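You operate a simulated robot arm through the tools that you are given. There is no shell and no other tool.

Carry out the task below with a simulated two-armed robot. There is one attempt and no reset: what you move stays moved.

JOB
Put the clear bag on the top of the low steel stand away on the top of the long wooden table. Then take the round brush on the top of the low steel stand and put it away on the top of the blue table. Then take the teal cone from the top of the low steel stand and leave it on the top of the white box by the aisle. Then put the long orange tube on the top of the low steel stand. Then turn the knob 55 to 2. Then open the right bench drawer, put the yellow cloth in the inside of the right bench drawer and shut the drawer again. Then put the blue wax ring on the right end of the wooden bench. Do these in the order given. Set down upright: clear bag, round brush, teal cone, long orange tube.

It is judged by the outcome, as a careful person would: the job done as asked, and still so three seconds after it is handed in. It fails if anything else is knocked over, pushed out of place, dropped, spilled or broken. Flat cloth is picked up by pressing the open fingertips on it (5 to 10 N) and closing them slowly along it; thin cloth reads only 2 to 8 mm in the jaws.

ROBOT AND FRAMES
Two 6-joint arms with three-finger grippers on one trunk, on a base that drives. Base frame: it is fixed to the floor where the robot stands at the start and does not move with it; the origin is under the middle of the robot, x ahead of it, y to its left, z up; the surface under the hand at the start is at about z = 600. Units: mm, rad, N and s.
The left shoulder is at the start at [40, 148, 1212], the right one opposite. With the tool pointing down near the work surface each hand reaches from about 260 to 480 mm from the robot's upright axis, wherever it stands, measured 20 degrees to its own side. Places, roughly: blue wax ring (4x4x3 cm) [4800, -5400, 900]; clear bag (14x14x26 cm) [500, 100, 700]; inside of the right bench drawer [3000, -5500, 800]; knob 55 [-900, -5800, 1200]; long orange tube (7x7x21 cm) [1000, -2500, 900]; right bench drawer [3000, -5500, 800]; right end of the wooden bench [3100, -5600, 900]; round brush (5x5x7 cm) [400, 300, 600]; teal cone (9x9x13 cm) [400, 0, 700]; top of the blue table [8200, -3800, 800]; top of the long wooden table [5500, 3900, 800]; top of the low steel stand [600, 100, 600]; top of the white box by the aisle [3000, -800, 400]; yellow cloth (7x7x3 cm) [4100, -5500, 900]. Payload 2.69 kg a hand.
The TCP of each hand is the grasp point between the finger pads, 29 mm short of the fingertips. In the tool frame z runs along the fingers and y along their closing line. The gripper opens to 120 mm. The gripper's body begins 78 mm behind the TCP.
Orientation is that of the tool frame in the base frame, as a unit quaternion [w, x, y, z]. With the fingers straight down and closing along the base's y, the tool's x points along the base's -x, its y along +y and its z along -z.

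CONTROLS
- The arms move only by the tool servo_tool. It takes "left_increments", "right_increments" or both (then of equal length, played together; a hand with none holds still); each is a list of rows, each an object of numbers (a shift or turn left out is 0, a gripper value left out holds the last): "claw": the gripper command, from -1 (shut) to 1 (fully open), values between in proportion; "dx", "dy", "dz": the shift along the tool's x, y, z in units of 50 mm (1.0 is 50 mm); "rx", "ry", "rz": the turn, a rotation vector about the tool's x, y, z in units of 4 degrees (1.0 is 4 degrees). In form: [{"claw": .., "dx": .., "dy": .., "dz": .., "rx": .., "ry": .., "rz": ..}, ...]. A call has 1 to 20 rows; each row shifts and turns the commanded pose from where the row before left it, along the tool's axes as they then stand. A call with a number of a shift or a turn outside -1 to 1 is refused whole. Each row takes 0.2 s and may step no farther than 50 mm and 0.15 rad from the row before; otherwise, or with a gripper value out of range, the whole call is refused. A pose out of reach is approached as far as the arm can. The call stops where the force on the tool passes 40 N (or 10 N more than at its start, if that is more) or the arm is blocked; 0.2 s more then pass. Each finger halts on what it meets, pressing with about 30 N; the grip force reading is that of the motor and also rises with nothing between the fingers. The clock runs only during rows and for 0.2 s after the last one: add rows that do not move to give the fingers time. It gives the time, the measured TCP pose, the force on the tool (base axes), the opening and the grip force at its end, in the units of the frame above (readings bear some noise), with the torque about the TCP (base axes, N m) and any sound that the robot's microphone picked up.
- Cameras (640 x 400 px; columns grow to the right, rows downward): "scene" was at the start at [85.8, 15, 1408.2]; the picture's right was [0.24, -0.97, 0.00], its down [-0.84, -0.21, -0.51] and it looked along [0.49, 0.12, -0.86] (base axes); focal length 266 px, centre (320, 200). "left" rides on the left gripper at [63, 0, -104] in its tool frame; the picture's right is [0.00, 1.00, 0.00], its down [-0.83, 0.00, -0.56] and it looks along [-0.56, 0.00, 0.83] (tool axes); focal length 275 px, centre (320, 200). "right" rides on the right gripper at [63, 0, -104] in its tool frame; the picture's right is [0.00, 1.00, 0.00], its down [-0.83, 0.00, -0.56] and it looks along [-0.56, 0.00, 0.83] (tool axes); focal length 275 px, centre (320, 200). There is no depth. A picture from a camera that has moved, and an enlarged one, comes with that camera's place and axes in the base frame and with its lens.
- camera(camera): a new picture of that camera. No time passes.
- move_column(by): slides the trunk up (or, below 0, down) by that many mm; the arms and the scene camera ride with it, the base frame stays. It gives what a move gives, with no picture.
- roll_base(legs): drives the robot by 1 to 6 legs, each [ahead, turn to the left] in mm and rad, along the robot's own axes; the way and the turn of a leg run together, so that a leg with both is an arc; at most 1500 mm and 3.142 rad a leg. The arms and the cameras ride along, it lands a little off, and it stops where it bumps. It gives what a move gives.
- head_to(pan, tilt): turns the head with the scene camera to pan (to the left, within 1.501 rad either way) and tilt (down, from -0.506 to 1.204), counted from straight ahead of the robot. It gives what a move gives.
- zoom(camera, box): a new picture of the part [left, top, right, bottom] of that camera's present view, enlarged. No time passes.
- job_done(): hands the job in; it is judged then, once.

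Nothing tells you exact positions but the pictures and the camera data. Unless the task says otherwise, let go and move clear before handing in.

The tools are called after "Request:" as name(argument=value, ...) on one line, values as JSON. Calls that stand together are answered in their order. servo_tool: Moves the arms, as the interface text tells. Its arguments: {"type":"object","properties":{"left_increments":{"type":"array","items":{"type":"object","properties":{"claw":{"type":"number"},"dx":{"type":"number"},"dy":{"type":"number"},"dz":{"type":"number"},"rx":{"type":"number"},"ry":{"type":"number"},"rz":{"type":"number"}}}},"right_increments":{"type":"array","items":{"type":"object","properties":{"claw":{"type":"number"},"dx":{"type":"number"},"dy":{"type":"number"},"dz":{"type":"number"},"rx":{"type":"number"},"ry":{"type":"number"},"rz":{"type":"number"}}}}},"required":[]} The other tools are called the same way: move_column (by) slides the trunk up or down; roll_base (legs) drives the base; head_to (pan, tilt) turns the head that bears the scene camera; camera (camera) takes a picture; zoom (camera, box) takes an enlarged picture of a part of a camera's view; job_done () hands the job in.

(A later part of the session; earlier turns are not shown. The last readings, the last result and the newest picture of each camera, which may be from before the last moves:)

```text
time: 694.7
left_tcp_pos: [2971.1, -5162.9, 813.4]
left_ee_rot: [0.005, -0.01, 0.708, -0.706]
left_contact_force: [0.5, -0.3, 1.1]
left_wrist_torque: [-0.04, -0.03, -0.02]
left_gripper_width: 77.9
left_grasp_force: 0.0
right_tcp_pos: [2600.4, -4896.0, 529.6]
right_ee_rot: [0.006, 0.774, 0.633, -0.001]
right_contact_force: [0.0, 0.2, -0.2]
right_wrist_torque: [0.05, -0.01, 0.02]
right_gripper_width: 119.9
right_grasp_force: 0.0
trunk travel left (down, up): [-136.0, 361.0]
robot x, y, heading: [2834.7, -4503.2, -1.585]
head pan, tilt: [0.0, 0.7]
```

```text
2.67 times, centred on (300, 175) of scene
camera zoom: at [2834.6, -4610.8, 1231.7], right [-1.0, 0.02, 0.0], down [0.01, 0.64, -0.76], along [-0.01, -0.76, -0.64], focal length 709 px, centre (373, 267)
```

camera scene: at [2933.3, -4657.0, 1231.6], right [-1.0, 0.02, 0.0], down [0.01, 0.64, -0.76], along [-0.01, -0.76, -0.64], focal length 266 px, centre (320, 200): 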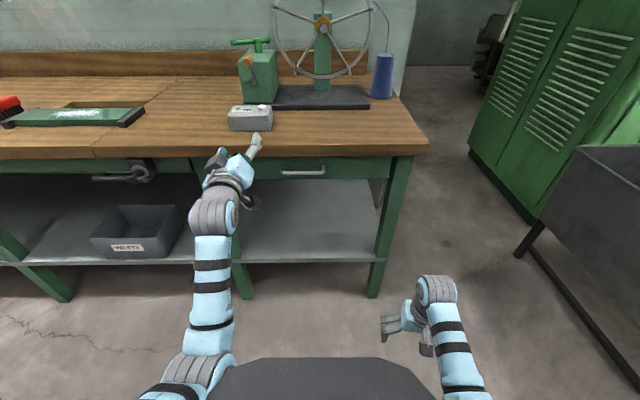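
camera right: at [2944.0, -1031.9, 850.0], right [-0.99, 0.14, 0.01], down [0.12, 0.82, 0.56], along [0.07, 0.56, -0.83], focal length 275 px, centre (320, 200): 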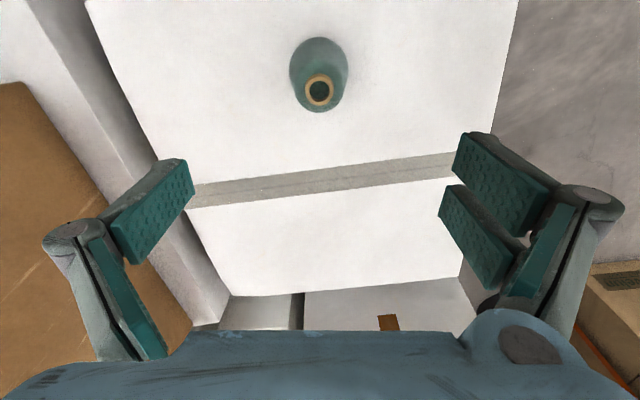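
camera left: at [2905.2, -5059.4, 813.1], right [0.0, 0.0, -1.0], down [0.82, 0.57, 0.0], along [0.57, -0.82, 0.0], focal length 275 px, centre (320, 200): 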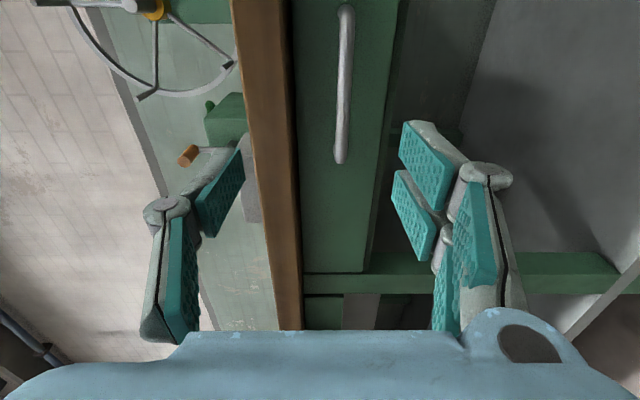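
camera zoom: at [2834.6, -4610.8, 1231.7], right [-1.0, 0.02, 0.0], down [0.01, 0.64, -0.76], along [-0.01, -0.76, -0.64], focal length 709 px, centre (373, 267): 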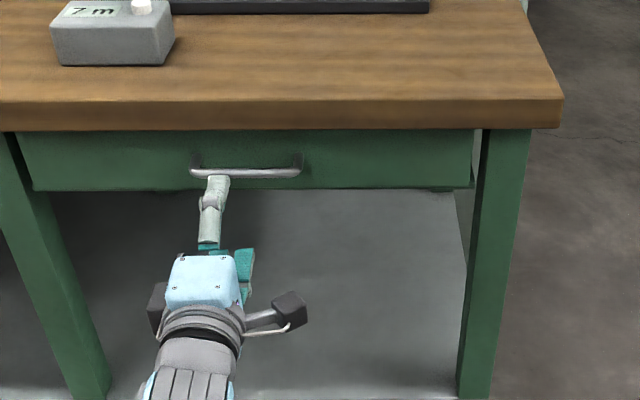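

Refined: the handle bar spans x 2905–3020 at about y = -5300, z = 795, under the bench lip (about z = 835). I'll narrow the jaws to 40 mm, lower 18 mm, and move in to check.

Request:
servo_tool(left_increments=[{"claw": -0.33, "dy": 0.18}, {"dy": 0.19, "dz": 0.2}, {"dz": 0.5}, {"dz": 0.5}, {"dz": 0.3}, {"dz": 0}])

Request:
camera(camera="left")

Request:
zoom(camera="scene", box=[200, 100, 400, 250])

```text
time: 696.1
left_tcp_pos: [2974.8, -5230.8, 800.6]
left_ee_rot: [0.006, -0.009, 0.709, -0.705]
left_contact_force: [0.3, 0.9, 0.7]
left_wrist_torque: [-0.02, 0.01, 0.01]
left_gripper_width: 40.2
left_grasp_force: 0.0
left hand out of reach, approached as far as the arm can: row 5
right_tcp_pos: [2600.2, -4896.6, 529.4]
right_ee_rot: [0.006, 0.774, 0.633, 0.0]
right_contact_force: [0.8, 0.3, 0.0]
right_wrist_torque: [0.01, 0.03, 0.0]
right_gripper_width: 120.1
right_grasp_force: 0.2
trunk travel left (down, up): [-136.0, 361.0]
robot x, y, heading: [2838.7, -4503.3, -1.587]
head pan, tilt: [0.0, 0.7]
```

```text
taken
camera left: at [2908.1, -5127.0, 800.5], right [0.0, 0.01, -1.0], down [0.82, 0.57, 0.0], along [0.57, -0.82, 0.0], focal length 275 px, centre (320, 200)
```

left: 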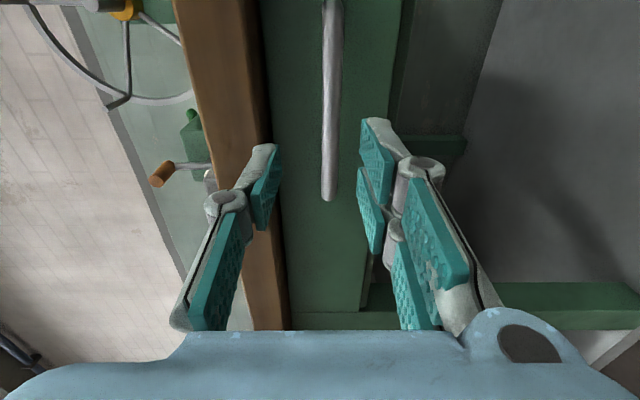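

```text
2.67 times, centred on (300, 175) of scene
camera zoom: at [2834.5, -4611.1, 1231.6], right [-1.0, 0.02, 0.0], down [0.01, 0.64, -0.76], along [-0.01, -0.76, -0.64], focal length 709 px, centre (373, 267)
```

zoom: 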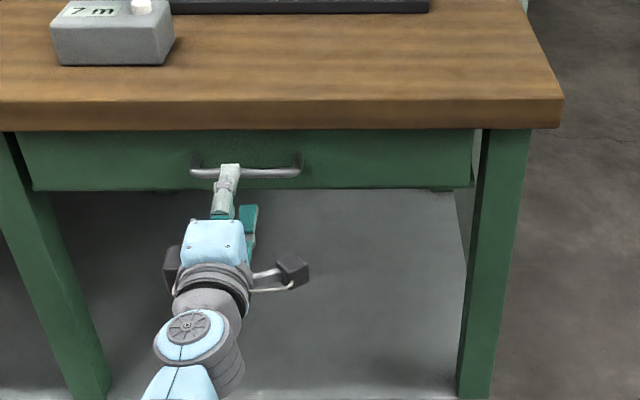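

Request:
move_column(by=-6)

Request:
roll_base(legs=[[45, 0]])

Request:
camera(camera="left")

Request:
zoom(camera="scene", box=[200, 100, 400, 250])

```text
time: 696.6
left_tcp_pos: [2973.5, -5231.5, 792.2]
left_ee_rot: [0.004, -0.009, 0.708, -0.706]
left_contact_force: [0.7, -0.7, 0.9]
left_wrist_torque: [0.01, 0.0, -0.01]
left_gripper_width: 40.2
left_grasp_force: 0.1
right_tcp_pos: [2599.8, -4897.3, 522.7]
right_ee_rot: [0.006, 0.774, 0.633, -0.001]
right_contact_force: [-0.8, 0.4, 0.6]
right_wrist_torque: [0.03, 0.02, 0.02]
right_gripper_width: 120.2
right_grasp_force: 0.0
trunk travel left (down, up): [-130.0, 367.0]
robot x, y, heading: [2834.1, -4504.3, -1.59]
head pan, tilt: [0.0, 0.7]
```

```text
time: 697.5
left_tcp_pos: [2973.6, -5274.9, 793.1]
left_ee_rot: [0.005, -0.009, 0.709, -0.706]
left_contact_force: [0.0, -0.9, -0.6]
left_wrist_torque: [-0.02, -0.01, -0.03]
left_gripper_width: 40.0
left_grasp_force: 0.1
right_tcp_pos: [2599.4, -4941.4, 523.7]
right_ee_rot: [0.006, 0.774, 0.633, 0.0]
right_contact_force: [0.8, -0.6, 0.0]
right_wrist_torque: [0.02, -0.01, -0.01]
right_gripper_width: 119.9
right_grasp_force: 0.1
trunk travel left (down, up): [-130.0, 367.0]
robot x, y, heading: [2834.9, -4550.9, -1.591]
head pan, tilt: [0.0, 0.7]
```

```text
taken
camera left: at [2907.0, -5172.1, 794.2], right [0.0, 0.01, -1.0], down [0.82, 0.57, 0.0], along [0.57, -0.82, -0.01], focal length 275 px, centre (320, 200)
```

left: 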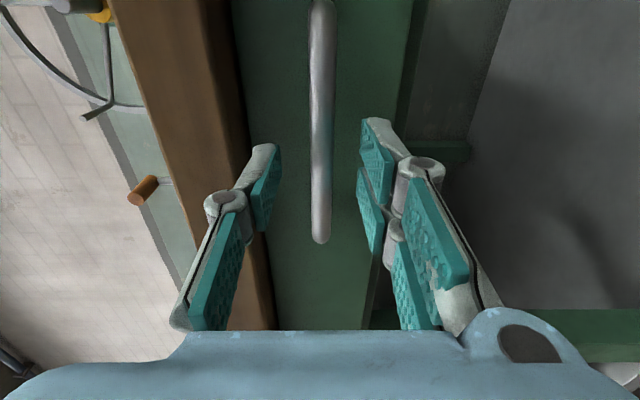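

```text
2.67 times, centred on (300, 175) of scene
camera zoom: at [2833.7, -4656.4, 1225.5], right [-1.0, 0.02, 0.0], down [0.01, 0.64, -0.76], along [-0.01, -0.76, -0.64], focal length 709 px, centre (373, 267)
```

zoom: 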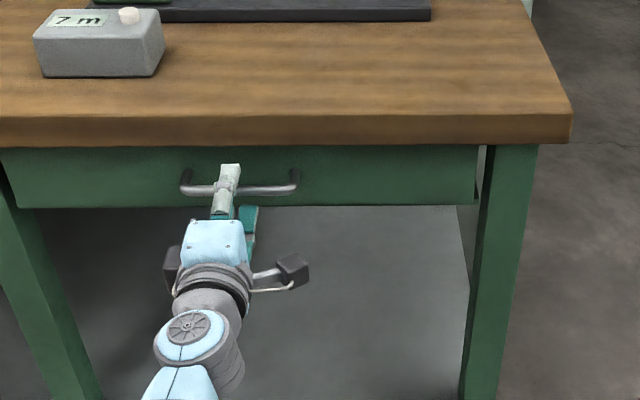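

The bar lies between the fingertips. Moving in 8 mm more and closing on it.

Request:
roll_base(legs=[[9, 0]])

Request:
servo_tool(left_increments=[{"claw": -0.5}, {"claw": -0.6}, {"claw": -0.7}, {"claw": -0.8}, {"claw": -1}, {"claw": -1}, {"claw": -1}])

Request:
camera(camera="left")

```text
time: 698.3
left_tcp_pos: [2973.2, -5283.4, 794.0]
left_ee_rot: [0.006, -0.01, 0.708, -0.706]
left_contact_force: [-0.2, -0.1, -0.3]
left_wrist_torque: [0.02, -0.03, -0.02]
left_gripper_width: 40.1
left_grasp_force: 0.1
right_tcp_pos: [2598.5, -4951.2, 523.8]
right_ee_rot: [0.007, 0.775, 0.632, 0.0]
right_contact_force: [0.1, -1.0, 0.5]
right_wrist_torque: [-0.01, -0.02, 0.01]
right_gripper_width: 120.0
right_grasp_force: 0.1
trunk travel left (down, up): [-130.0, 367.0]
robot x, y, heading: [2835.4, -4559.2, -1.588]
head pan, tilt: [0.0, 0.7]
```

```text
time: 699.9
left_tcp_pos: [2973.1, -5284.4, 791.3]
left_ee_rot: [0.004, -0.01, 0.71, -0.704]
left_contact_force: [0.0, 3.2, -7.4]
left_wrist_torque: [0.15, -0.48, -0.05]
left_gripper_width: 11.2
left_grasp_force: 38.5
right_tcp_pos: [2598.4, -4951.0, 523.6]
right_ee_rot: [0.005, 0.774, 0.633, 0.001]
right_contact_force: [0.5, 0.7, 0.5]
right_wrist_torque: [-0.01, 0.01, 0.0]
right_gripper_width: 120.0
right_grasp_force: 0.1
trunk travel left (down, up): [-130.0, 367.0]
robot x, y, heading: [2831.2, -4559.3, -1.585]
head pan, tilt: [0.0, 0.7]
```

```text
taken
camera left: at [2906.9, -5181.1, 793.4], right [0.0, 0.01, -1.0], down [0.82, 0.57, 0.0], along [0.57, -0.82, -0.01], focal length 275 px, centre (320, 200)
```

left: 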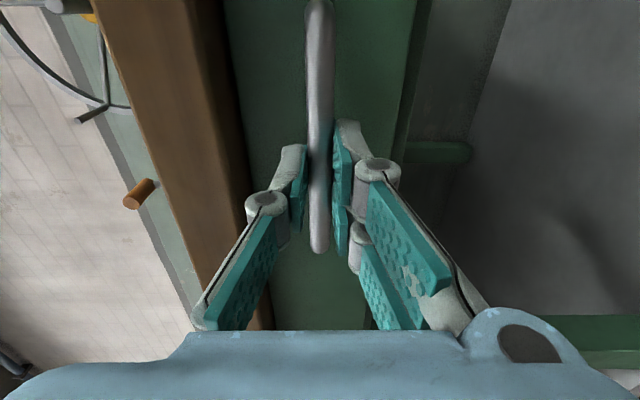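

Gripped the bar (11 mm). Pulling the drawer open by driving straight back.

Request:
roll_base(legs=[[-100, 0]])

Request:
camera(camera="scene")

```text
time: 701.0
left_tcp_pos: [2974.4, -5182.2, 791.6]
left_ee_rot: [0.006, -0.009, 0.709, -0.705]
left_contact_force: [-12.5, -1.6, -12.1]
left_wrist_torque: [0.19, -0.35, -0.88]
left_gripper_width: 11.2
left_grasp_force: 38.5
right_tcp_pos: [2600.3, -4849.0, 522.4]
right_ee_rot: [0.007, 0.774, 0.633, 0.0]
right_contact_force: [0.9, 0.6, 0.5]
right_wrist_torque: [-0.02, 0.01, -0.02]
right_gripper_width: 119.9
right_grasp_force: 0.0
trunk travel left (down, up): [-130.0, 367.0]
robot x, y, heading: [2839.5, -4456.7, -1.588]
head pan, tilt: [0.0, 0.7]
```

```text
taken
camera scene: at [2833.2, -4564.7, 1225.4], right [-1.0, 0.02, 0.0], down [0.01, 0.65, -0.76], along [-0.01, -0.76, -0.65], focal length 266 px, centre (320, 200)
```

scene: 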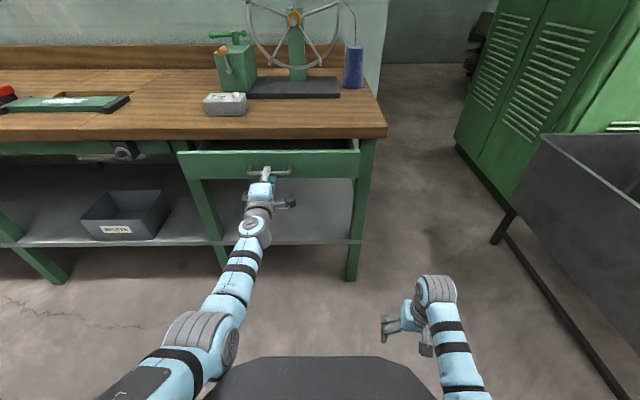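

The drawer opens smoothly. Pulling another 130 mm.

Request:
roll_base(legs=[[-130, 0]])

Request:
camera(camera="scene")

```text
time: 702.3
left_tcp_pos: [2974.2, -5053.5, 793.0]
left_ee_rot: [0.003, -0.007, 0.709, -0.705]
left_contact_force: [-2.4, -2.0, -6.6]
left_wrist_torque: [0.12, -0.53, 0.17]
left_gripper_width: 11.4
left_grasp_force: 38.2
right_tcp_pos: [2601.6, -4719.1, 522.7]
right_ee_rot: [0.006, 0.775, 0.632, 0.0]
right_contact_force: [0.1, -0.1, -0.1]
right_wrist_torque: [0.01, 0.0, 0.0]
right_gripper_width: 120.2
right_grasp_force: 0.1
trunk travel left (down, up): [-130.0, 367.0]
robot x, y, heading: [2841.3, -4328.5, -1.592]
head pan, tilt: [0.0, 0.7]
```

```text
taken
camera scene: at [2836.8, -4434.5, 1225.5], right [-1.0, 0.02, 0.0], down [0.01, 0.64, -0.76], along [-0.01, -0.76, -0.64], focal length 266 px, centre (320, 200)
```

scene: 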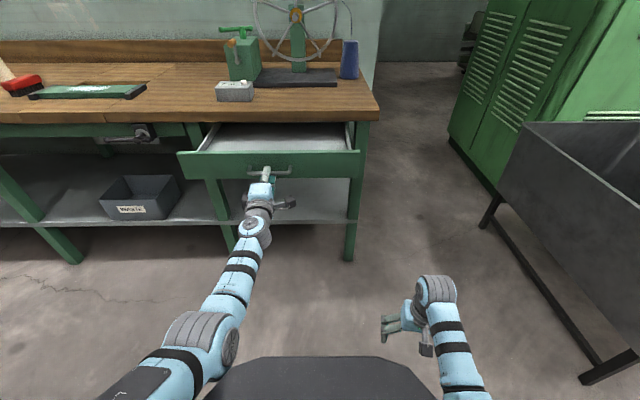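

The drawer is open by about 230 mm. Releasing the handle and backing off.

Request:
servo_tool(left_increments=[{"claw": -0.75}, {"claw": -0.6}, {"claw": -0.4}, {"claw": -0.2}, {"claw": -0.2}])

Request:
roll_base(legs=[[-200, 0]])

Request:
camera(camera="scene")

```text
time: 703.5
left_tcp_pos: [2975.0, -5053.5, 791.2]
left_ee_rot: [0.003, -0.008, 0.709, -0.705]
left_contact_force: [0.5, 0.7, 0.1]
left_wrist_torque: [0.0, 0.02, -0.02]
left_gripper_width: 48.3
left_grasp_force: 0.0
right_tcp_pos: [2601.4, -4718.0, 523.7]
right_ee_rot: [0.007, 0.775, 0.632, -0.001]
right_contact_force: [1.1, 0.1, 0.3]
right_wrist_torque: [0.02, -0.02, -0.05]
right_gripper_width: 120.0
right_grasp_force: 0.1
trunk travel left (down, up): [-130.0, 367.0]
robot x, y, heading: [2838.8, -4327.6, -1.589]
head pan, tilt: [0.0, 0.7]
```

```text
time: 705.1
left_tcp_pos: [2977.8, -4850.3, 791.9]
left_ee_rot: [0.003, -0.009, 0.709, -0.705]
left_contact_force: [0.4, 0.2, -0.3]
left_wrist_torque: [0.04, -0.02, 0.0]
left_gripper_width: 48.2
left_grasp_force: 0.0
right_tcp_pos: [2606.3, -4514.5, 523.2]
right_ee_rot: [0.006, 0.776, 0.631, -0.001]
right_contact_force: [0.2, 1.0, 1.1]
right_wrist_torque: [-0.06, 0.05, -0.01]
right_gripper_width: 120.2
right_grasp_force: 0.2
trunk travel left (down, up): [-130.0, 367.0]
robot x, y, heading: [2842.5, -4126.0, -1.589]
head pan, tilt: [0.0, 0.7]
```

```text
taken
camera scene: at [2841.2, -4229.6, 1225.6], right [-1.0, 0.02, 0.0], down [0.01, 0.64, -0.77], along [-0.02, -0.76, -0.64], focal length 266 px, centre (320, 200)
```

scene: 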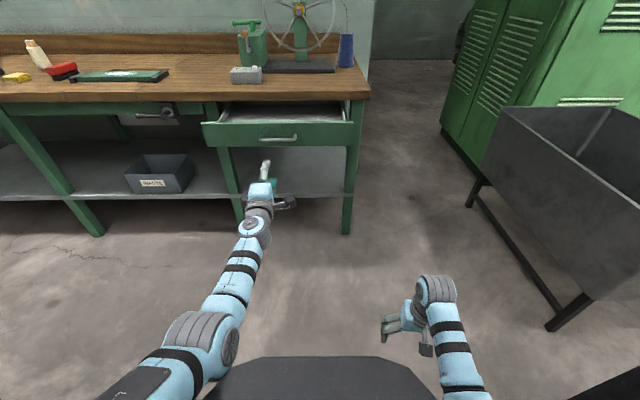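

Drawer open and clear. Before fetching the cloth I'll raise the trunk, roll and fold the left hand back to pointing down, and raise the right hand.

Request:
move_column(by=300)

Request:
servo_tool(left_increments=[{"rz": 1}, {"rz": 1}, {"rz": 1}, {"rz": 1}, {"rz": 1}, {"rz": 1}, {"rz": 1}, {"rz": 1}, {"rz": 1}, {"rz": 1}, {"rz": 1}, {"rz": 1}, {"rz": 1}, {"rz": 1}, {"rz": 1}, {"rz": 1}, {"rz": 1}, {"rz": 1}, {"rz": 1}, {"rz": 1}])

Request:
servo_tool(left_increments=[{"rz": 1}, {"rz": 1}, {"rz": 0.5}, {"ry": 1, "dx": 0.146, "dz": -0.09}, {"ry": 1, "dx": 0.146, "dz": -0.09}, {"ry": 1, "dx": 0.146, "dz": -0.09}, {"ry": 1, "dx": 0.146, "dz": -0.09}, {"ry": 1, "dx": 0.169, "dz": -0.026}, {"ry": 1, "dx": 0.169, "dz": -0.026}, {"ry": 1, "dx": 0.169, "dz": -0.026}, {"ry": 1, "dx": 0.169, "dz": -0.026}, {"ry": 1, "dx": 0.169, "dz": -0.026}, {"ry": 1, "dx": 0.169, "dz": -0.026}])

Request:
servo_tool(left_increments=[{"ry": 1, "dx": 0.166, "dz": 0.042}, {"ry": 1, "dx": 0.166, "dz": 0.042}, {"ry": 1, "dx": 0.166, "dz": 0.042}, {"ry": 1, "dx": 0.166, "dz": 0.042}, {"ry": 1, "dx": 0.166, "dz": 0.042}, {"ry": 1, "dx": 0.166, "dz": 0.042}, {"ry": 1, "dx": 0.136, "dz": 0.104}, {"ry": 1, "dx": 0.136, "dz": 0.104}, {"ry": 1, "dx": 0.136, "dz": 0.104}, {"ry": 1, "dx": 0.136, "dz": 0.104}, {"ry": 1, "dx": 0.136, "dz": 0.104}, {"ry": 1, "dx": 0.136, "dz": 0.104}, {"ry": 0.5}])

Request:
servo_tool(right_increments=[{"dx": -0.8}, {"dx": -0.8}, {"dx": -0.6, "dz": -0.3}, {"dz": -0.8}, {"dz": -0.8}, {"dz": -0.8}, {"dz": 0}])

```text
time: 708.1
left_tcp_pos: [2978.1, -4849.1, 1092.7]
left_ee_rot: [0.002, -0.008, 0.709, -0.705]
left_contact_force: [-0.1, -1.0, 0.5]
left_wrist_torque: [-0.01, 0.01, 0.01]
left_gripper_width: 48.2
left_grasp_force: 0.0
right_tcp_pos: [2605.6, -4515.0, 823.5]
right_ee_rot: [0.006, 0.775, 0.632, 0.0]
right_contact_force: [0.9, 0.1, -0.2]
right_wrist_torque: [0.01, 0.01, -0.02]
right_gripper_width: 120.1
right_grasp_force: 0.0
trunk travel left (down, up): [-430.0, 67.0]
robot x, y, heading: [2843.3, -4121.0, -1.595]
head pan, tilt: [0.0, 0.7]
```

```text
time: 712.3
left_tcp_pos: [2979.1, -4850.6, 1093.1]
left_ee_rot: [0.456, 0.451, 0.548, -0.537]
left_contact_force: [0.6, -0.3, 0.8]
left_wrist_torque: [0.03, -0.04, 0.0]
left_gripper_width: 48.0
left_grasp_force: 0.0
right_tcp_pos: [2605.8, -4515.0, 824.5]
right_ee_rot: [0.006, 0.775, 0.632, -0.001]
right_contact_force: [0.3, -0.7, -0.4]
right_wrist_torque: [0.03, -0.02, -0.01]
right_gripper_width: 120.1
right_grasp_force: 0.1
trunk travel left (down, up): [-430.0, 67.0]
robot x, y, heading: [2845.2, -4124.4, -1.593]
head pan, tilt: [0.0, 0.7]
```

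```text
time: 715.1
left_tcp_pos: [2984.2, -4815.2, 1033.4]
left_ee_rot: [0.34, 0.605, 0.642, -0.325]
left_contact_force: [0.2, -1.1, -0.5]
left_wrist_torque: [0.0, -0.02, 0.01]
left_gripper_width: 47.9
left_grasp_force: 0.1
left hand out of reach, approached as far as the arm can: row 4, 5, 6
right_tcp_pos: [2605.8, -4515.5, 823.7]
right_ee_rot: [0.006, 0.775, 0.631, -0.001]
right_contact_force: [0.7, -0.6, -0.6]
right_wrist_torque: [0.0, 0.0, 0.01]
right_gripper_width: 120.1
right_grasp_force: 0.0
trunk travel left (down, up): [-430.0, 67.0]
robot x, y, heading: [2844.0, -4125.7, -1.596]
head pan, tilt: [0.0, 0.7]
```

```text
time: 717.9
left_tcp_pos: [2994.9, -4706.7, 960.3]
left_ee_rot: [0.037, 0.686, 0.726, -0.04]
left_contact_force: [-0.4, 0.3, -0.5]
left_wrist_torque: [0.03, -0.01, -0.02]
left_gripper_width: 47.8
left_grasp_force: 0.0
left hand out of reach, approached as far as the arm can: row 8, 9, 10, 11, 12, 13
right_tcp_pos: [2605.7, -4514.5, 823.1]
right_ee_rot: [0.007, 0.776, 0.631, -0.001]
right_contact_force: [-0.6, -0.7, -0.5]
right_wrist_torque: [0.0, 0.02, -0.03]
right_gripper_width: 120.3
right_grasp_force: 0.0
trunk travel left (down, up): [-430.0, 67.0]
robot x, y, heading: [2844.3, -4121.6, -1.594]
head pan, tilt: [0.0, 0.7]
```

```text
time: 719.5
left_tcp_pos: [2993.8, -4708.2, 959.6]
left_ee_rot: [0.037, 0.686, 0.725, -0.039]
left_contact_force: [-0.2, 0.1, 0.2]
left_wrist_torque: [0.01, 0.01, 0.03]
left_gripper_width: 48.0
left_grasp_force: 0.0
right_tcp_pos: [2581.4, -4621.6, 961.6]
right_ee_rot: [0.006, 0.776, 0.631, -0.001]
right_contact_force: [-0.4, -0.4, -0.8]
right_wrist_torque: [-0.03, 0.02, -0.01]
right_gripper_width: 120.0
right_grasp_force: 0.1
trunk travel left (down, up): [-430.0, 67.0]
robot x, y, heading: [2842.2, -4126.7, -1.592]
head pan, tilt: [0.0, 0.7]
```

Request:
servo_tool(left_increments=[{"dx": 0.5}, {"dz": -0.6}, {"dz": -0.6}, {"ry": 0.8}, {"ry": 0.75}, {"dz": -0.4, "claw": 1}, {"dz": 0}])

Request:
move_column(by=60)

Request:
head_to(pan=0.6, tilt=0.4)

Request:
camera(camera="scene")

```text
time: 721.1
left_tcp_pos: [2993.2, -4674.7, 1036.0]
left_ee_rot: [-0.002, 0.687, 0.726, -0.003]
left_contact_force: [0.1, 0.3, 0.5]
left_wrist_torque: [-0.03, 0.01, -0.02]
left_gripper_width: 120.0
left_grasp_force: 0.1
right_tcp_pos: [2580.8, -4622.4, 961.6]
right_ee_rot: [0.006, 0.775, 0.631, 0.0]
right_contact_force: [0.7, 0.4, 0.1]
right_wrist_torque: [-0.02, 0.0, -0.02]
right_gripper_width: 120.0
right_grasp_force: 0.0
trunk travel left (down, up): [-430.0, 67.0]
robot x, y, heading: [2844.8, -4124.6, -1.591]
head pan, tilt: [0.0, 0.7]
```

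```text
time: 722.1
left_tcp_pos: [2993.4, -4675.7, 1096.3]
left_ee_rot: [-0.003, 0.687, 0.726, -0.002]
left_contact_force: [0.2, 0.0, -0.2]
left_wrist_torque: [0.0, 0.01, -0.01]
left_gripper_width: 119.7
left_grasp_force: 0.1
right_tcp_pos: [2581.6, -4621.8, 1021.8]
right_ee_rot: [0.006, 0.775, 0.632, 0.0]
right_contact_force: [-0.6, 0.2, -0.1]
right_wrist_torque: [-0.02, 0.01, 0.0]
right_gripper_width: 120.0
right_grasp_force: 0.0
trunk travel left (down, up): [-490.0, 7.0]
robot x, y, heading: [2844.8, -4123.7, -1.59]
head pan, tilt: [0.0, 0.7]
```

```text
time: 723.1
left_tcp_pos: [2992.9, -4674.7, 1095.6]
left_ee_rot: [-0.002, 0.687, 0.727, -0.002]
left_contact_force: [0.4, 0.4, -0.7]
left_wrist_torque: [-0.03, -0.02, 0.04]
left_gripper_width: 120.1
left_grasp_force: 0.1
right_tcp_pos: [2581.3, -4622.0, 1020.7]
right_ee_rot: [0.007, 0.776, 0.63, -0.001]
right_contact_force: [0.4, -0.5, 0.1]
right_wrist_torque: [-0.01, 0.02, 0.03]
right_gripper_width: 119.8
right_grasp_force: 0.0
trunk travel left (down, up): [-490.0, 7.0]
robot x, y, heading: [2844.4, -4125.6, -1.59]
head pan, tilt: [0.6, 0.4]
```

```text
taken
camera scene: at [2893.6, -4222.9, 1612.1], right [-0.84, -0.55, 0.0], down [-0.21, 0.33, -0.92], along [0.5, -0.77, -0.39], focal length 266 px, centre (320, 200)
```

scene: 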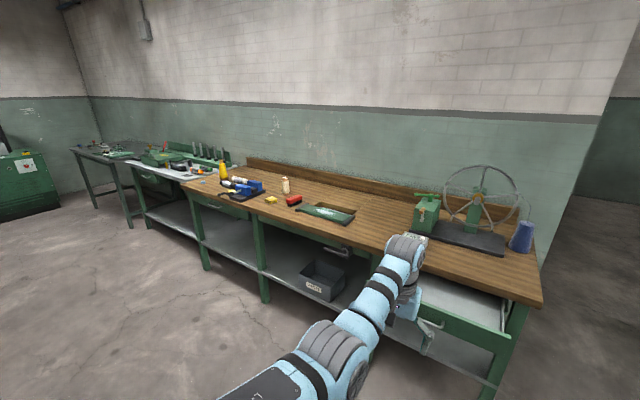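

Request:
roll_base(legs=[[0, 1.307], [1162, 0], [0, -1.288], [250, 0]])

Request:
head_to(pan=0.1, tilt=0.6)

Request:
camera(camera="scene")

Request:
zoom(camera="scene", box=[180, 100, 400, 250])

```text
time: 736.6
left_tcp_pos: [4114.6, -5228.2, 1098.8]
left_ee_rot: [-0.001, 0.663, 0.749, -0.003]
left_contact_force: [0.7, 1.1, 1.7]
left_wrist_torque: [-0.04, 0.02, 0.01]
left_gripper_width: 120.0
left_grasp_force: 0.0
right_tcp_pos: [3700.1, -5202.2, 1023.0]
right_ee_rot: [0.008, 0.754, 0.657, -0.001]
right_contact_force: [-0.3, 1.1, -0.1]
right_wrist_torque: [-0.05, -0.01, 0.01]
right_gripper_width: 120.0
right_grasp_force: 0.1
trunk travel left (down, up): [-490.0, 7.0]
robot x, y, heading: [3929.2, -4686.8, -1.525]
head pan, tilt: [0.6, 0.4]
```

```text
time: 737.5
left_tcp_pos: [4115.2, -5232.5, 1095.2]
left_ee_rot: [-0.003, 0.663, 0.749, -0.003]
left_contact_force: [-0.2, -0.8, 0.8]
left_wrist_torque: [0.01, 0.0, -0.01]
left_gripper_width: 120.0
left_grasp_force: 0.1
right_tcp_pos: [3699.7, -5205.9, 1021.5]
right_ee_rot: [0.006, 0.754, 0.657, 0.0]
right_contact_force: [0.0, 0.3, 0.4]
right_wrist_torque: [0.05, -0.01, -0.01]
right_gripper_width: 120.1
right_grasp_force: 0.1
trunk travel left (down, up): [-490.0, 7.0]
robot x, y, heading: [3927.1, -4692.1, -1.526]
head pan, tilt: [0.099, 0.6]
```

```text
taken
camera scene: at [3942.9, -4801.3, 1593.9], right [-0.99, -0.15, 0.0], down [-0.08, 0.56, -0.82], along [0.12, -0.82, -0.57], focal length 266 px, centre (320, 200)
```

scene: 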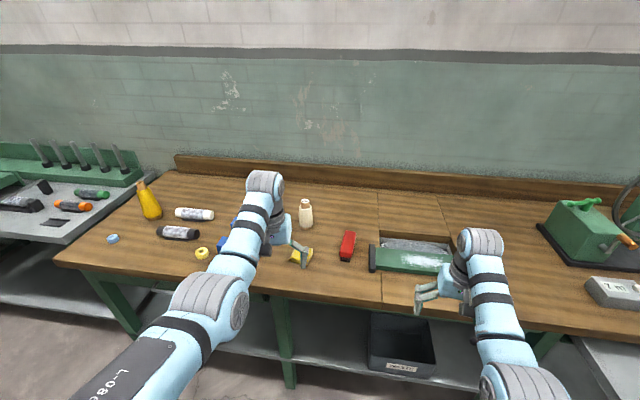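

```text
2.67 times, centred on (290, 175) of scene
camera zoom: at [3942.9, -4801.3, 1593.9], right [-0.99, -0.15, 0.0], down [-0.08, 0.56, -0.82], along [0.12, -0.82, -0.57], focal length 709 px, centre (400, 267)
```

zoom: 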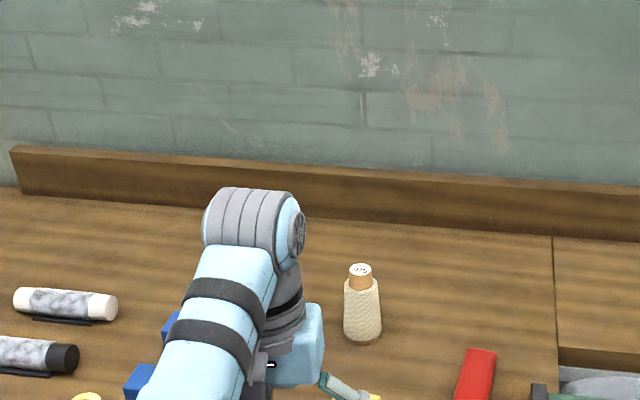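

The cloth is at about (4108, -5467) and the ring at about (4848, -5440). Driving forward to bring the left hand over the cloth.

Request:
roll_base(legs=[[225, 0]])

Request:
camera(camera="left")

Request:
camera(camera="scene")

```text
time: 739.3
left_tcp_pos: [4121.5, -5460.4, 1096.9]
left_ee_rot: [-0.001, 0.664, 0.747, -0.004]
left_contact_force: [-0.2, 1.2, -0.5]
left_wrist_torque: [-0.05, -0.02, 0.03]
left_gripper_width: 120.1
left_grasp_force: 0.1
right_tcp_pos: [3708.5, -5433.0, 1022.2]
right_ee_rot: [0.008, 0.755, 0.655, -0.001]
right_contact_force: [0.1, 1.2, 0.7]
right_wrist_torque: [0.02, -0.01, -0.01]
right_gripper_width: 119.8
right_grasp_force: 0.1
trunk travel left (down, up): [-490.0, 7.0]
robot x, y, heading: [3940.1, -4921.1, -1.532]
head pan, tilt: [0.099, 0.6]
```

```text
taken
camera left: at [4115.0, -5396.4, 1202.8], right [0.99, 0.11, -0.01], down [0.1, -0.82, 0.56], along [0.06, -0.56, -0.83], focal length 275 px, centre (320, 200)
```

left: 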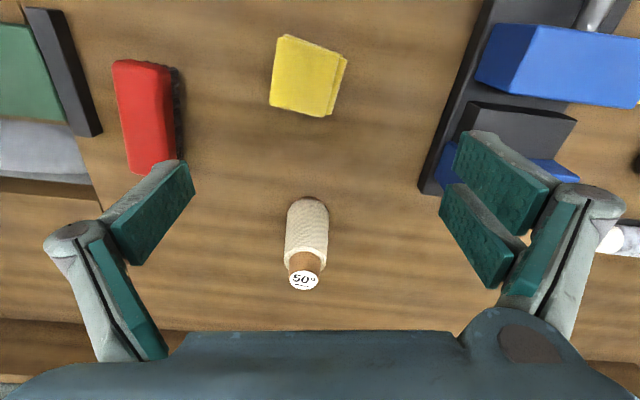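

```text
taken
camera scene: at [3952.2, -5025.5, 1594.4], right [-0.99, -0.14, 0.0], down [-0.08, 0.56, -0.83], along [0.12, -0.82, -0.56], focal length 266 px, centre (320, 200)
```

scene: 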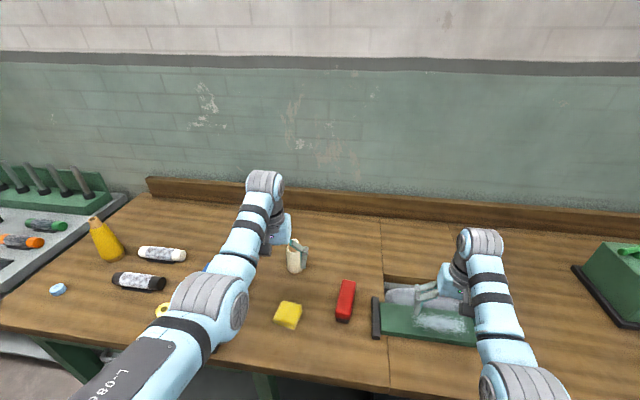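

The cloth is a folded 7 cm pad at about (4106, -5452), turned about 11° from the jaws. I'll line up, rotate to match, and descend over it.

Request:
servo_tool(left_increments=[{"dx": 0.19, "dy": -0.29, "rz": 0.9}, {"rz": 0.9}, {"rz": 0.9}, {"dz": 0.8}, {"dz": 0.8}, {"dz": 0.8}, {"dz": 0.5}, {"dz": 0}])

Request:
camera(camera="left")

```text
time: 741.1
left_tcp_pos: [4108.3, -5453.0, 954.9]
left_ee_rot: [-0.002, 0.732, 0.682, -0.004]
left_contact_force: [0.2, -0.1, 0.6]
left_wrist_torque: [0.0, -0.02, 0.0]
left_gripper_width: 120.2
left_grasp_force: 0.0
right_tcp_pos: [3708.7, -5437.2, 1020.4]
right_ee_rot: [0.006, 0.756, 0.655, 0.0]
right_contact_force: [-0.2, 0.4, -0.3]
right_wrist_torque: [0.0, 0.0, 0.02]
right_gripper_width: 120.0
right_grasp_force: 0.1
trunk travel left (down, up): [-490.0, 7.0]
robot x, y, heading: [3941.3, -4920.6, -1.524]
head pan, tilt: [0.099, 0.6]
```

```text
taken
camera left: at [4112.8, -5389.6, 1058.9], right [1.0, -0.08, -0.01], down [-0.06, -0.83, 0.56], along [-0.05, -0.56, -0.83], focal length 275 px, centre (320, 200)
```

left: 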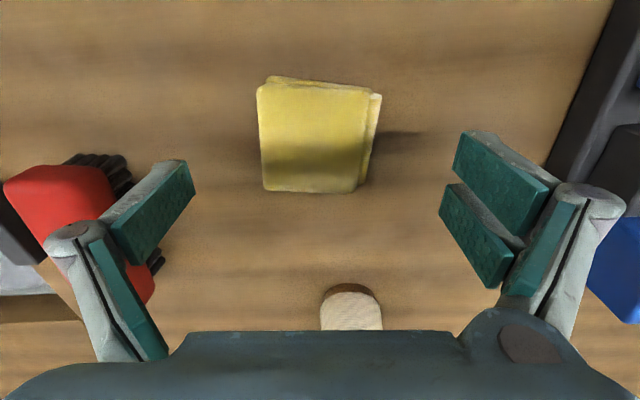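

Request:
servo_tool(left_increments=[{"dx": 0.09, "dy": -0.1, "dz": 0.3}, {"dz": 0.3}, {"dz": 0.1}, {"dz": 0.06}, {"dz": 0}])

Request:
camera(camera="left")

```text
time: 742.3
left_tcp_pos: [4106.2, -5438.8, 920.3]
left_ee_rot: [-0.001, 0.732, 0.681, -0.003]
left_contact_force: [0.3, 0.5, 0.1]
left_wrist_torque: [0.02, 0.03, 0.01]
left_gripper_width: 120.0
left_grasp_force: 0.0
left hand out of reach, approached as far as the arm can: row 1, 2
right_tcp_pos: [3709.4, -5437.1, 1021.3]
right_ee_rot: [0.007, 0.756, 0.655, 0.0]
right_contact_force: [0.5, 0.2, 0.6]
right_wrist_torque: [-0.02, 0.01, -0.04]
right_gripper_width: 120.1
right_grasp_force: 0.1
trunk travel left (down, up): [-490.0, 7.0]
robot x, y, heading: [3938.0, -4922.1, -1.526]
head pan, tilt: [0.099, 0.6]
```

```text
taken
camera left: at [4110.3, -5375.2, 1024.9], right [1.0, -0.08, -0.01], down [-0.06, -0.83, 0.56], along [-0.05, -0.56, -0.83], focal length 275 px, centre (320, 200)
```

left: 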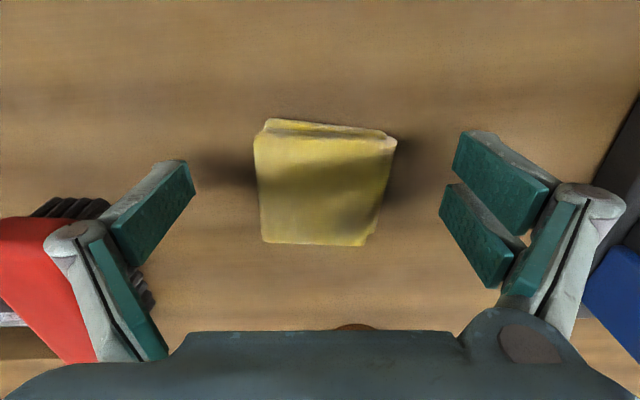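

Request:
roll_base(legs=[[14, 0]])

Request:
move_column(by=-9)

Request:
camera(camera="left")

```text
time: 743.0
left_tcp_pos: [4107.3, -5450.2, 921.0]
left_ee_rot: [-0.001, 0.732, 0.681, -0.005]
left_contact_force: [0.5, 0.7, 0.8]
left_wrist_torque: [-0.03, 0.01, 0.0]
left_gripper_width: 119.8
left_grasp_force: 0.1
right_tcp_pos: [3708.6, -5446.6, 1022.0]
right_ee_rot: [0.008, 0.756, 0.655, -0.001]
right_contact_force: [-1.0, 0.8, -0.2]
right_wrist_torque: [-0.02, -0.04, 0.0]
right_gripper_width: 120.3
right_grasp_force: 0.0
trunk travel left (down, up): [-490.0, 7.0]
robot x, y, heading: [3941.1, -4939.5, -1.535]
head pan, tilt: [0.099, 0.6]
```

```text
time: 743.6
left_tcp_pos: [4106.5, -5452.9, 910.2]
left_ee_rot: [-0.002, 0.732, 0.682, -0.003]
left_contact_force: [0.3, 0.6, 0.7]
left_wrist_torque: [-0.02, -0.03, 0.0]
left_gripper_width: 119.9
left_grasp_force: 0.0
right_tcp_pos: [3709.6, -5450.1, 1012.0]
right_ee_rot: [0.006, 0.756, 0.655, 0.0]
right_contact_force: [-0.5, 0.0, 0.0]
right_wrist_torque: [-0.03, 0.0, 0.0]
right_gripper_width: 119.9
right_grasp_force: 0.0
trunk travel left (down, up): [-481.0, 16.0]
robot x, y, heading: [3936.3, -4934.7, -1.526]
head pan, tilt: [0.099, 0.6]
```

```text
taken
camera left: at [4110.8, -5389.7, 1016.0], right [1.0, -0.08, -0.01], down [-0.06, -0.83, 0.56], along [-0.05, -0.55, -0.83], focal length 275 px, centre (320, 200)
```

left: 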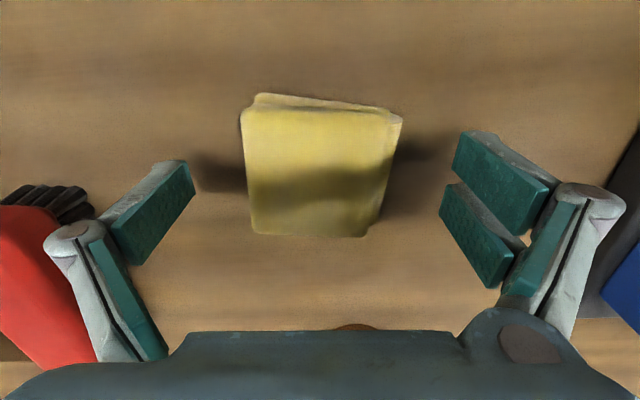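

Request:
move_column(by=-4)

Request:
move_column(by=-3)

```text
time: 744.1
left_tcp_pos: [4106.8, -5454.1, 907.1]
left_ee_rot: [-0.003, 0.732, 0.681, -0.002]
left_contact_force: [0.3, 0.2, 0.5]
left_wrist_torque: [0.02, -0.02, 0.01]
left_gripper_width: 119.8
left_grasp_force: 0.0
right_tcp_pos: [3709.3, -5451.0, 1007.8]
right_ee_rot: [0.005, 0.755, 0.655, 0.001]
right_contact_force: [-0.1, -0.4, -0.1]
right_wrist_torque: [0.01, 0.02, 0.01]
right_gripper_width: 120.1
right_grasp_force: 0.0
trunk travel left (down, up): [-477.0, 20.0]
robot x, y, heading: [3941.1, -4934.2, -1.526]
head pan, tilt: [0.099, 0.6]
```

```text
time: 744.7
left_tcp_pos: [4106.8, -5453.3, 904.4]
left_ee_rot: [-0.001, 0.731, 0.682, -0.003]
left_contact_force: [0.1, -0.3, -0.1]
left_wrist_torque: [0.01, 0.01, 0.0]
left_gripper_width: 119.8
left_grasp_force: 0.0
right_tcp_pos: [3709.5, -5451.6, 1004.9]
right_ee_rot: [0.006, 0.756, 0.655, -0.001]
right_contact_force: [-0.4, 0.1, 0.5]
right_wrist_torque: [0.0, 0.0, -0.01]
right_gripper_width: 120.3
right_grasp_force: 0.0
trunk travel left (down, up): [-474.0, 23.0]
robot x, y, heading: [3940.3, -4934.7, -1.533]
head pan, tilt: [0.099, 0.6]
```

Request:
move_column(by=-3)

Request:
move_column(by=-3)

Request:
camera(camera="left")

```text
time: 745.2
left_tcp_pos: [4105.7, -5451.5, 901.4]
left_ee_rot: [-0.002, 0.732, 0.681, -0.003]
left_contact_force: [0.5, -0.4, 0.0]
left_wrist_torque: [-0.03, 0.0, -0.01]
left_gripper_width: 120.0
left_grasp_force: 0.1
right_tcp_pos: [3708.7, -5449.6, 1001.8]
right_ee_rot: [0.006, 0.756, 0.655, -0.001]
right_contact_force: [0.0, 0.6, -0.4]
right_wrist_torque: [0.0, 0.02, -0.01]
right_gripper_width: 120.2
right_grasp_force: 0.0
trunk travel left (down, up): [-471.0, 26.0]
robot x, y, heading: [3943.1, -4935.8, -1.529]
head pan, tilt: [0.099, 0.6]
```

```text
time: 745.7
left_tcp_pos: [4107.1, -5452.4, 898.4]
left_ee_rot: [-0.002, 0.731, 0.682, -0.004]
left_contact_force: [0.4, -0.4, 0.6]
left_wrist_torque: [-0.02, -0.02, 0.01]
left_gripper_width: 120.0
left_grasp_force: 0.0
right_tcp_pos: [3710.3, -5450.8, 999.0]
right_ee_rot: [0.006, 0.756, 0.655, 0.0]
right_contact_force: [0.0, -0.8, 1.1]
right_wrist_torque: [0.03, -0.01, -0.02]
right_gripper_width: 119.9
right_grasp_force: 0.1
trunk travel left (down, up): [-468.0, 29.0]
robot x, y, heading: [3938.5, -4938.1, -1.53]
head pan, tilt: [0.099, 0.6]
```

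```text
taken
camera left: at [4110.8, -5389.3, 1003.6], right [1.0, -0.08, -0.01], down [-0.06, -0.83, 0.56], along [-0.05, -0.56, -0.83], focal length 275 px, centre (320, 200)
```

left: 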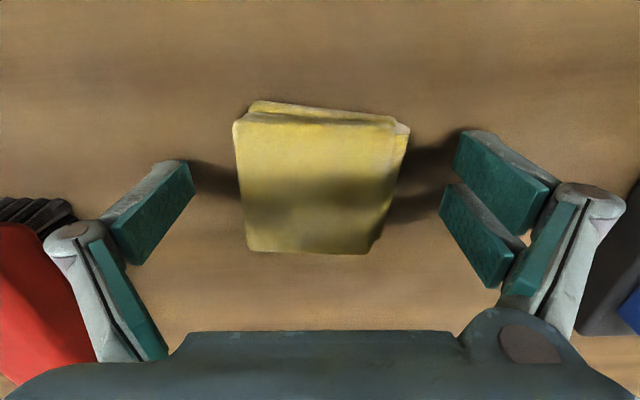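

Request:
move_column(by=-4)

Request:
move_column(by=-3)

Request:
move_column(by=-3)

```text
time: 746.2
left_tcp_pos: [4107.2, -5451.1, 894.9]
left_ee_rot: [-0.002, 0.732, 0.681, -0.003]
left_contact_force: [-0.6, 0.1, 0.5]
left_wrist_torque: [0.01, 0.0, 0.02]
left_gripper_width: 119.6
left_grasp_force: 0.2
right_tcp_pos: [3708.9, -5449.8, 994.8]
right_ee_rot: [0.007, 0.756, 0.654, -0.001]
right_contact_force: [0.0, 0.3, -0.3]
right_wrist_torque: [0.0, 0.01, 0.0]
right_gripper_width: 120.2
right_grasp_force: 0.0
trunk travel left (down, up): [-464.0, 33.0]
robot x, y, heading: [3938.2, -4939.1, -1.528]
head pan, tilt: [0.099, 0.6]
```

```text
time: 746.8
left_tcp_pos: [4107.8, -5451.8, 892.4]
left_ee_rot: [-0.002, 0.732, 0.681, -0.002]
left_contact_force: [-0.5, -0.3, 0.4]
left_wrist_torque: [0.0, 0.0, 0.0]
left_gripper_width: 119.7
left_grasp_force: 0.1
right_tcp_pos: [3708.8, -5449.6, 992.6]
right_ee_rot: [0.007, 0.756, 0.654, 0.0]
right_contact_force: [0.9, -0.9, 0.7]
right_wrist_torque: [0.05, 0.0, -0.01]
right_gripper_width: 120.4
right_grasp_force: 0.0
trunk travel left (down, up): [-461.0, 36.0]
robot x, y, heading: [3938.2, -4932.4, -1.533]
head pan, tilt: [0.099, 0.6]
```

```text
time: 747.3
left_tcp_pos: [4106.3, -5451.6, 890.0]
left_ee_rot: [-0.001, 0.732, 0.681, -0.004]
left_contact_force: [1.6, 0.7, 11.4]
left_wrist_torque: [0.07, -0.79, -0.03]
left_gripper_width: 119.9
left_grasp_force: 0.1
right_tcp_pos: [3707.6, -5449.2, 989.9]
right_ee_rot: [0.006, 0.756, 0.655, 0.001]
right_contact_force: [-0.3, 1.0, 0.3]
right_wrist_torque: [0.02, -0.01, -0.02]
right_gripper_width: 120.0
right_grasp_force: 0.1
trunk travel left (down, up): [-458.0, 39.0]
robot x, y, heading: [3940.4, -4935.2, -1.529]
head pan, tilt: [0.099, 0.6]
```

Contact with the bench (top at about z = 861). I'll lift 2 mm and close slowly on the folded cloth.

Request:
move_column(by=3)

Request:
servo_tool(left_increments=[{"claw": 0.7}, {"claw": 0.5}, {"claw": 0.35}, {"claw": 0.25}, {"claw": 0.15}, {"claw": 0.05}, {"claw": -0.05}, {"claw": -0.2}, {"claw": -0.4}, {"claw": -0.7}, {"claw": -1}, {"claw": -1}])

Request:
camera(camera="left")

```text
time: 747.8
left_tcp_pos: [4106.0, -5452.1, 891.9]
left_ee_rot: [-0.003, 0.732, 0.681, -0.003]
left_contact_force: [-0.1, 0.1, -0.1]
left_wrist_torque: [0.01, 0.0, 0.0]
left_gripper_width: 120.2
left_grasp_force: 0.0
right_tcp_pos: [3708.6, -5451.1, 992.7]
right_ee_rot: [0.006, 0.756, 0.654, 0.0]
right_contact_force: [0.1, 0.1, -0.3]
right_wrist_torque: [0.0, 0.02, -0.03]
right_gripper_width: 119.8
right_grasp_force: 0.1
trunk travel left (down, up): [-461.0, 36.0]
robot x, y, heading: [3938.9, -4936.8, -1.527]
head pan, tilt: [0.099, 0.6]
```

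```text
time: 748.8
left_tcp_pos: [4111.0, -5452.7, 898.8]
left_ee_rot: [0.006, 0.731, 0.682, -0.005]
left_contact_force: [8.7, 0.5, 33.1]
left_wrist_torque: [0.54, -0.77, -0.31]
left_gripper_width: 99.4
left_grasp_force: 17.9
right_tcp_pos: [3709.8, -5445.7, 995.2]
right_ee_rot: [0.009, 0.755, 0.655, -0.001]
right_contact_force: [0.5, -0.6, -0.6]
right_wrist_torque: [-0.01, -0.02, -0.02]
right_gripper_width: 119.8
right_grasp_force: 0.1
trunk travel left (down, up): [-461.0, 36.0]
robot x, y, heading: [3942.0, -4932.3, -1.527]
head pan, tilt: [0.099, 0.6]
stopped in row 4 (left hand): the force on the tool passed its limit at 42 N (the readings are from after the stop); the commanded pose is now the measured one
```

```text
taken
camera left: at [4114.2, -5387.2, 1002.6], right [1.0, -0.07, 0.0], down [-0.06, -0.82, 0.57], along [-0.04, -0.57, -0.82], focal length 275 px, centre (320, 200)
```

left: 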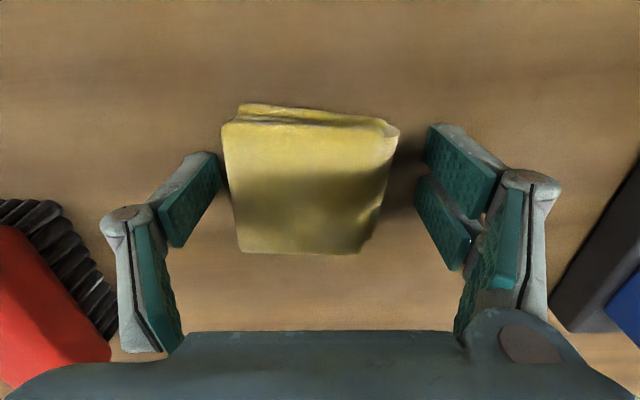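

The fingertips swing lower as they close and pressed on the bench. Raising a little before continuing.

Request:
move_column(by=9)

Request:
servo_tool(left_increments=[{"claw": 0.5}, {"claw": 0.4}, {"claw": 0.3}, {"claw": 0.2}, {"claw": 0.2}])

Request:
camera(camera="left")

```text
time: 749.1
left_tcp_pos: [4111.1, -5455.1, 906.3]
left_ee_rot: [0.013, 0.731, 0.682, -0.009]
left_contact_force: [7.6, -7.1, 49.0]
left_wrist_torque: [0.52, -0.41, -0.28]
left_gripper_width: 64.7
left_grasp_force: 41.0
right_tcp_pos: [3710.2, -5443.3, 998.4]
right_ee_rot: [0.01, 0.755, 0.656, -0.001]
right_contact_force: [-0.6, 0.1, -0.4]
right_wrist_torque: [-0.02, -0.01, 0.0]
right_gripper_width: 119.9
right_grasp_force: 0.1
trunk travel left (down, up): [-463.0, 34.0]
robot x, y, heading: [3936.3, -4935.0, -1.525]
head pan, tilt: [0.099, 0.6]
stopped: the force on the tool passed its limit at 49 N (the readings are from after the stop); the commanded pose is now the measured one
```

```text
time: 750.0
left_tcp_pos: [4109.7, -5452.6, 907.6]
left_ee_rot: [0.009, 0.731, 0.682, -0.007]
left_contact_force: [-3.7, 17.0, 39.0]
left_wrist_torque: [0.47, -0.45, 0.03]
left_gripper_width: 64.2
left_grasp_force: 45.2
right_tcp_pos: [3708.3, -5444.4, 996.4]
right_ee_rot: [0.009, 0.755, 0.656, -0.001]
right_contact_force: [-0.1, -1.2, -0.1]
right_wrist_torque: [0.0, -0.01, -0.03]
right_gripper_width: 119.9
right_grasp_force: 0.0
trunk travel left (down, up): [-463.0, 34.0]
robot x, y, heading: [3941.4, -4935.8, -1.526]
head pan, tilt: [0.099, 0.6]
stopped in row 4 (left hand): the force on the tool passed its limit at 64 N (the readings are from after the stop); the commanded pose is now the measured one
```

```text
taken
camera left: at [4112.1, -5388.2, 1010.2], right [1.0, -0.07, 0.0], down [-0.06, -0.82, 0.57], along [-0.04, -0.57, -0.82], focal length 275 px, centre (320, 200)
```

left: 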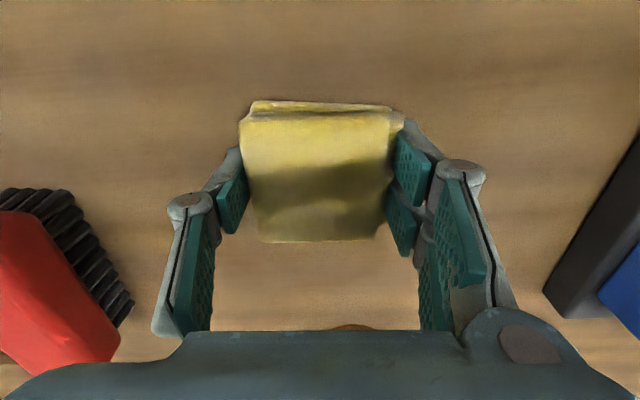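

The jaws now hold the cloth's sides at 64 mm but still press on the bench. I'll lift with the arm to unload.

Request:
servo_tool(left_increments=[{"dz": -0.1, "claw": -0.1}, {"dz": -0.1, "claw": -0.4}, {"dz": -0.1, "claw": -0.7}, {"dz": 0, "claw": -1}, {"dz": 0}])

Request:
camera(camera="left")

```text
time: 751.2
left_tcp_pos: [4110.9, -5457.9, 914.8]
left_ee_rot: [0.004, 0.731, 0.683, -0.006]
left_contact_force: [-0.2, -0.7, -0.6]
left_wrist_torque: [0.0, 0.0, 0.01]
left_gripper_width: 64.3
left_grasp_force: 29.7
right_tcp_pos: [3711.3, -5451.5, 994.5]
right_ee_rot: [0.006, 0.755, 0.656, -0.001]
right_contact_force: [0.5, 0.6, 0.4]
right_wrist_torque: [0.03, -0.01, 0.02]
right_gripper_width: 120.0
right_grasp_force: 0.1
trunk travel left (down, up): [-463.0, 34.0]
robot x, y, heading: [3943.5, -4938.8, -1.53]
head pan, tilt: [0.099, 0.6]
```

```text
taken
camera left: at [4114.7, -5393.0, 1018.9], right [1.0, -0.07, 0.0], down [-0.06, -0.82, 0.57], along [-0.04, -0.57, -0.82], focal length 275 px, centre (320, 200)
```

left: 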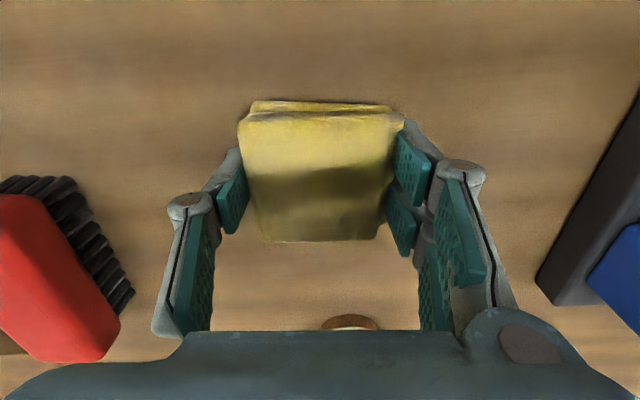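

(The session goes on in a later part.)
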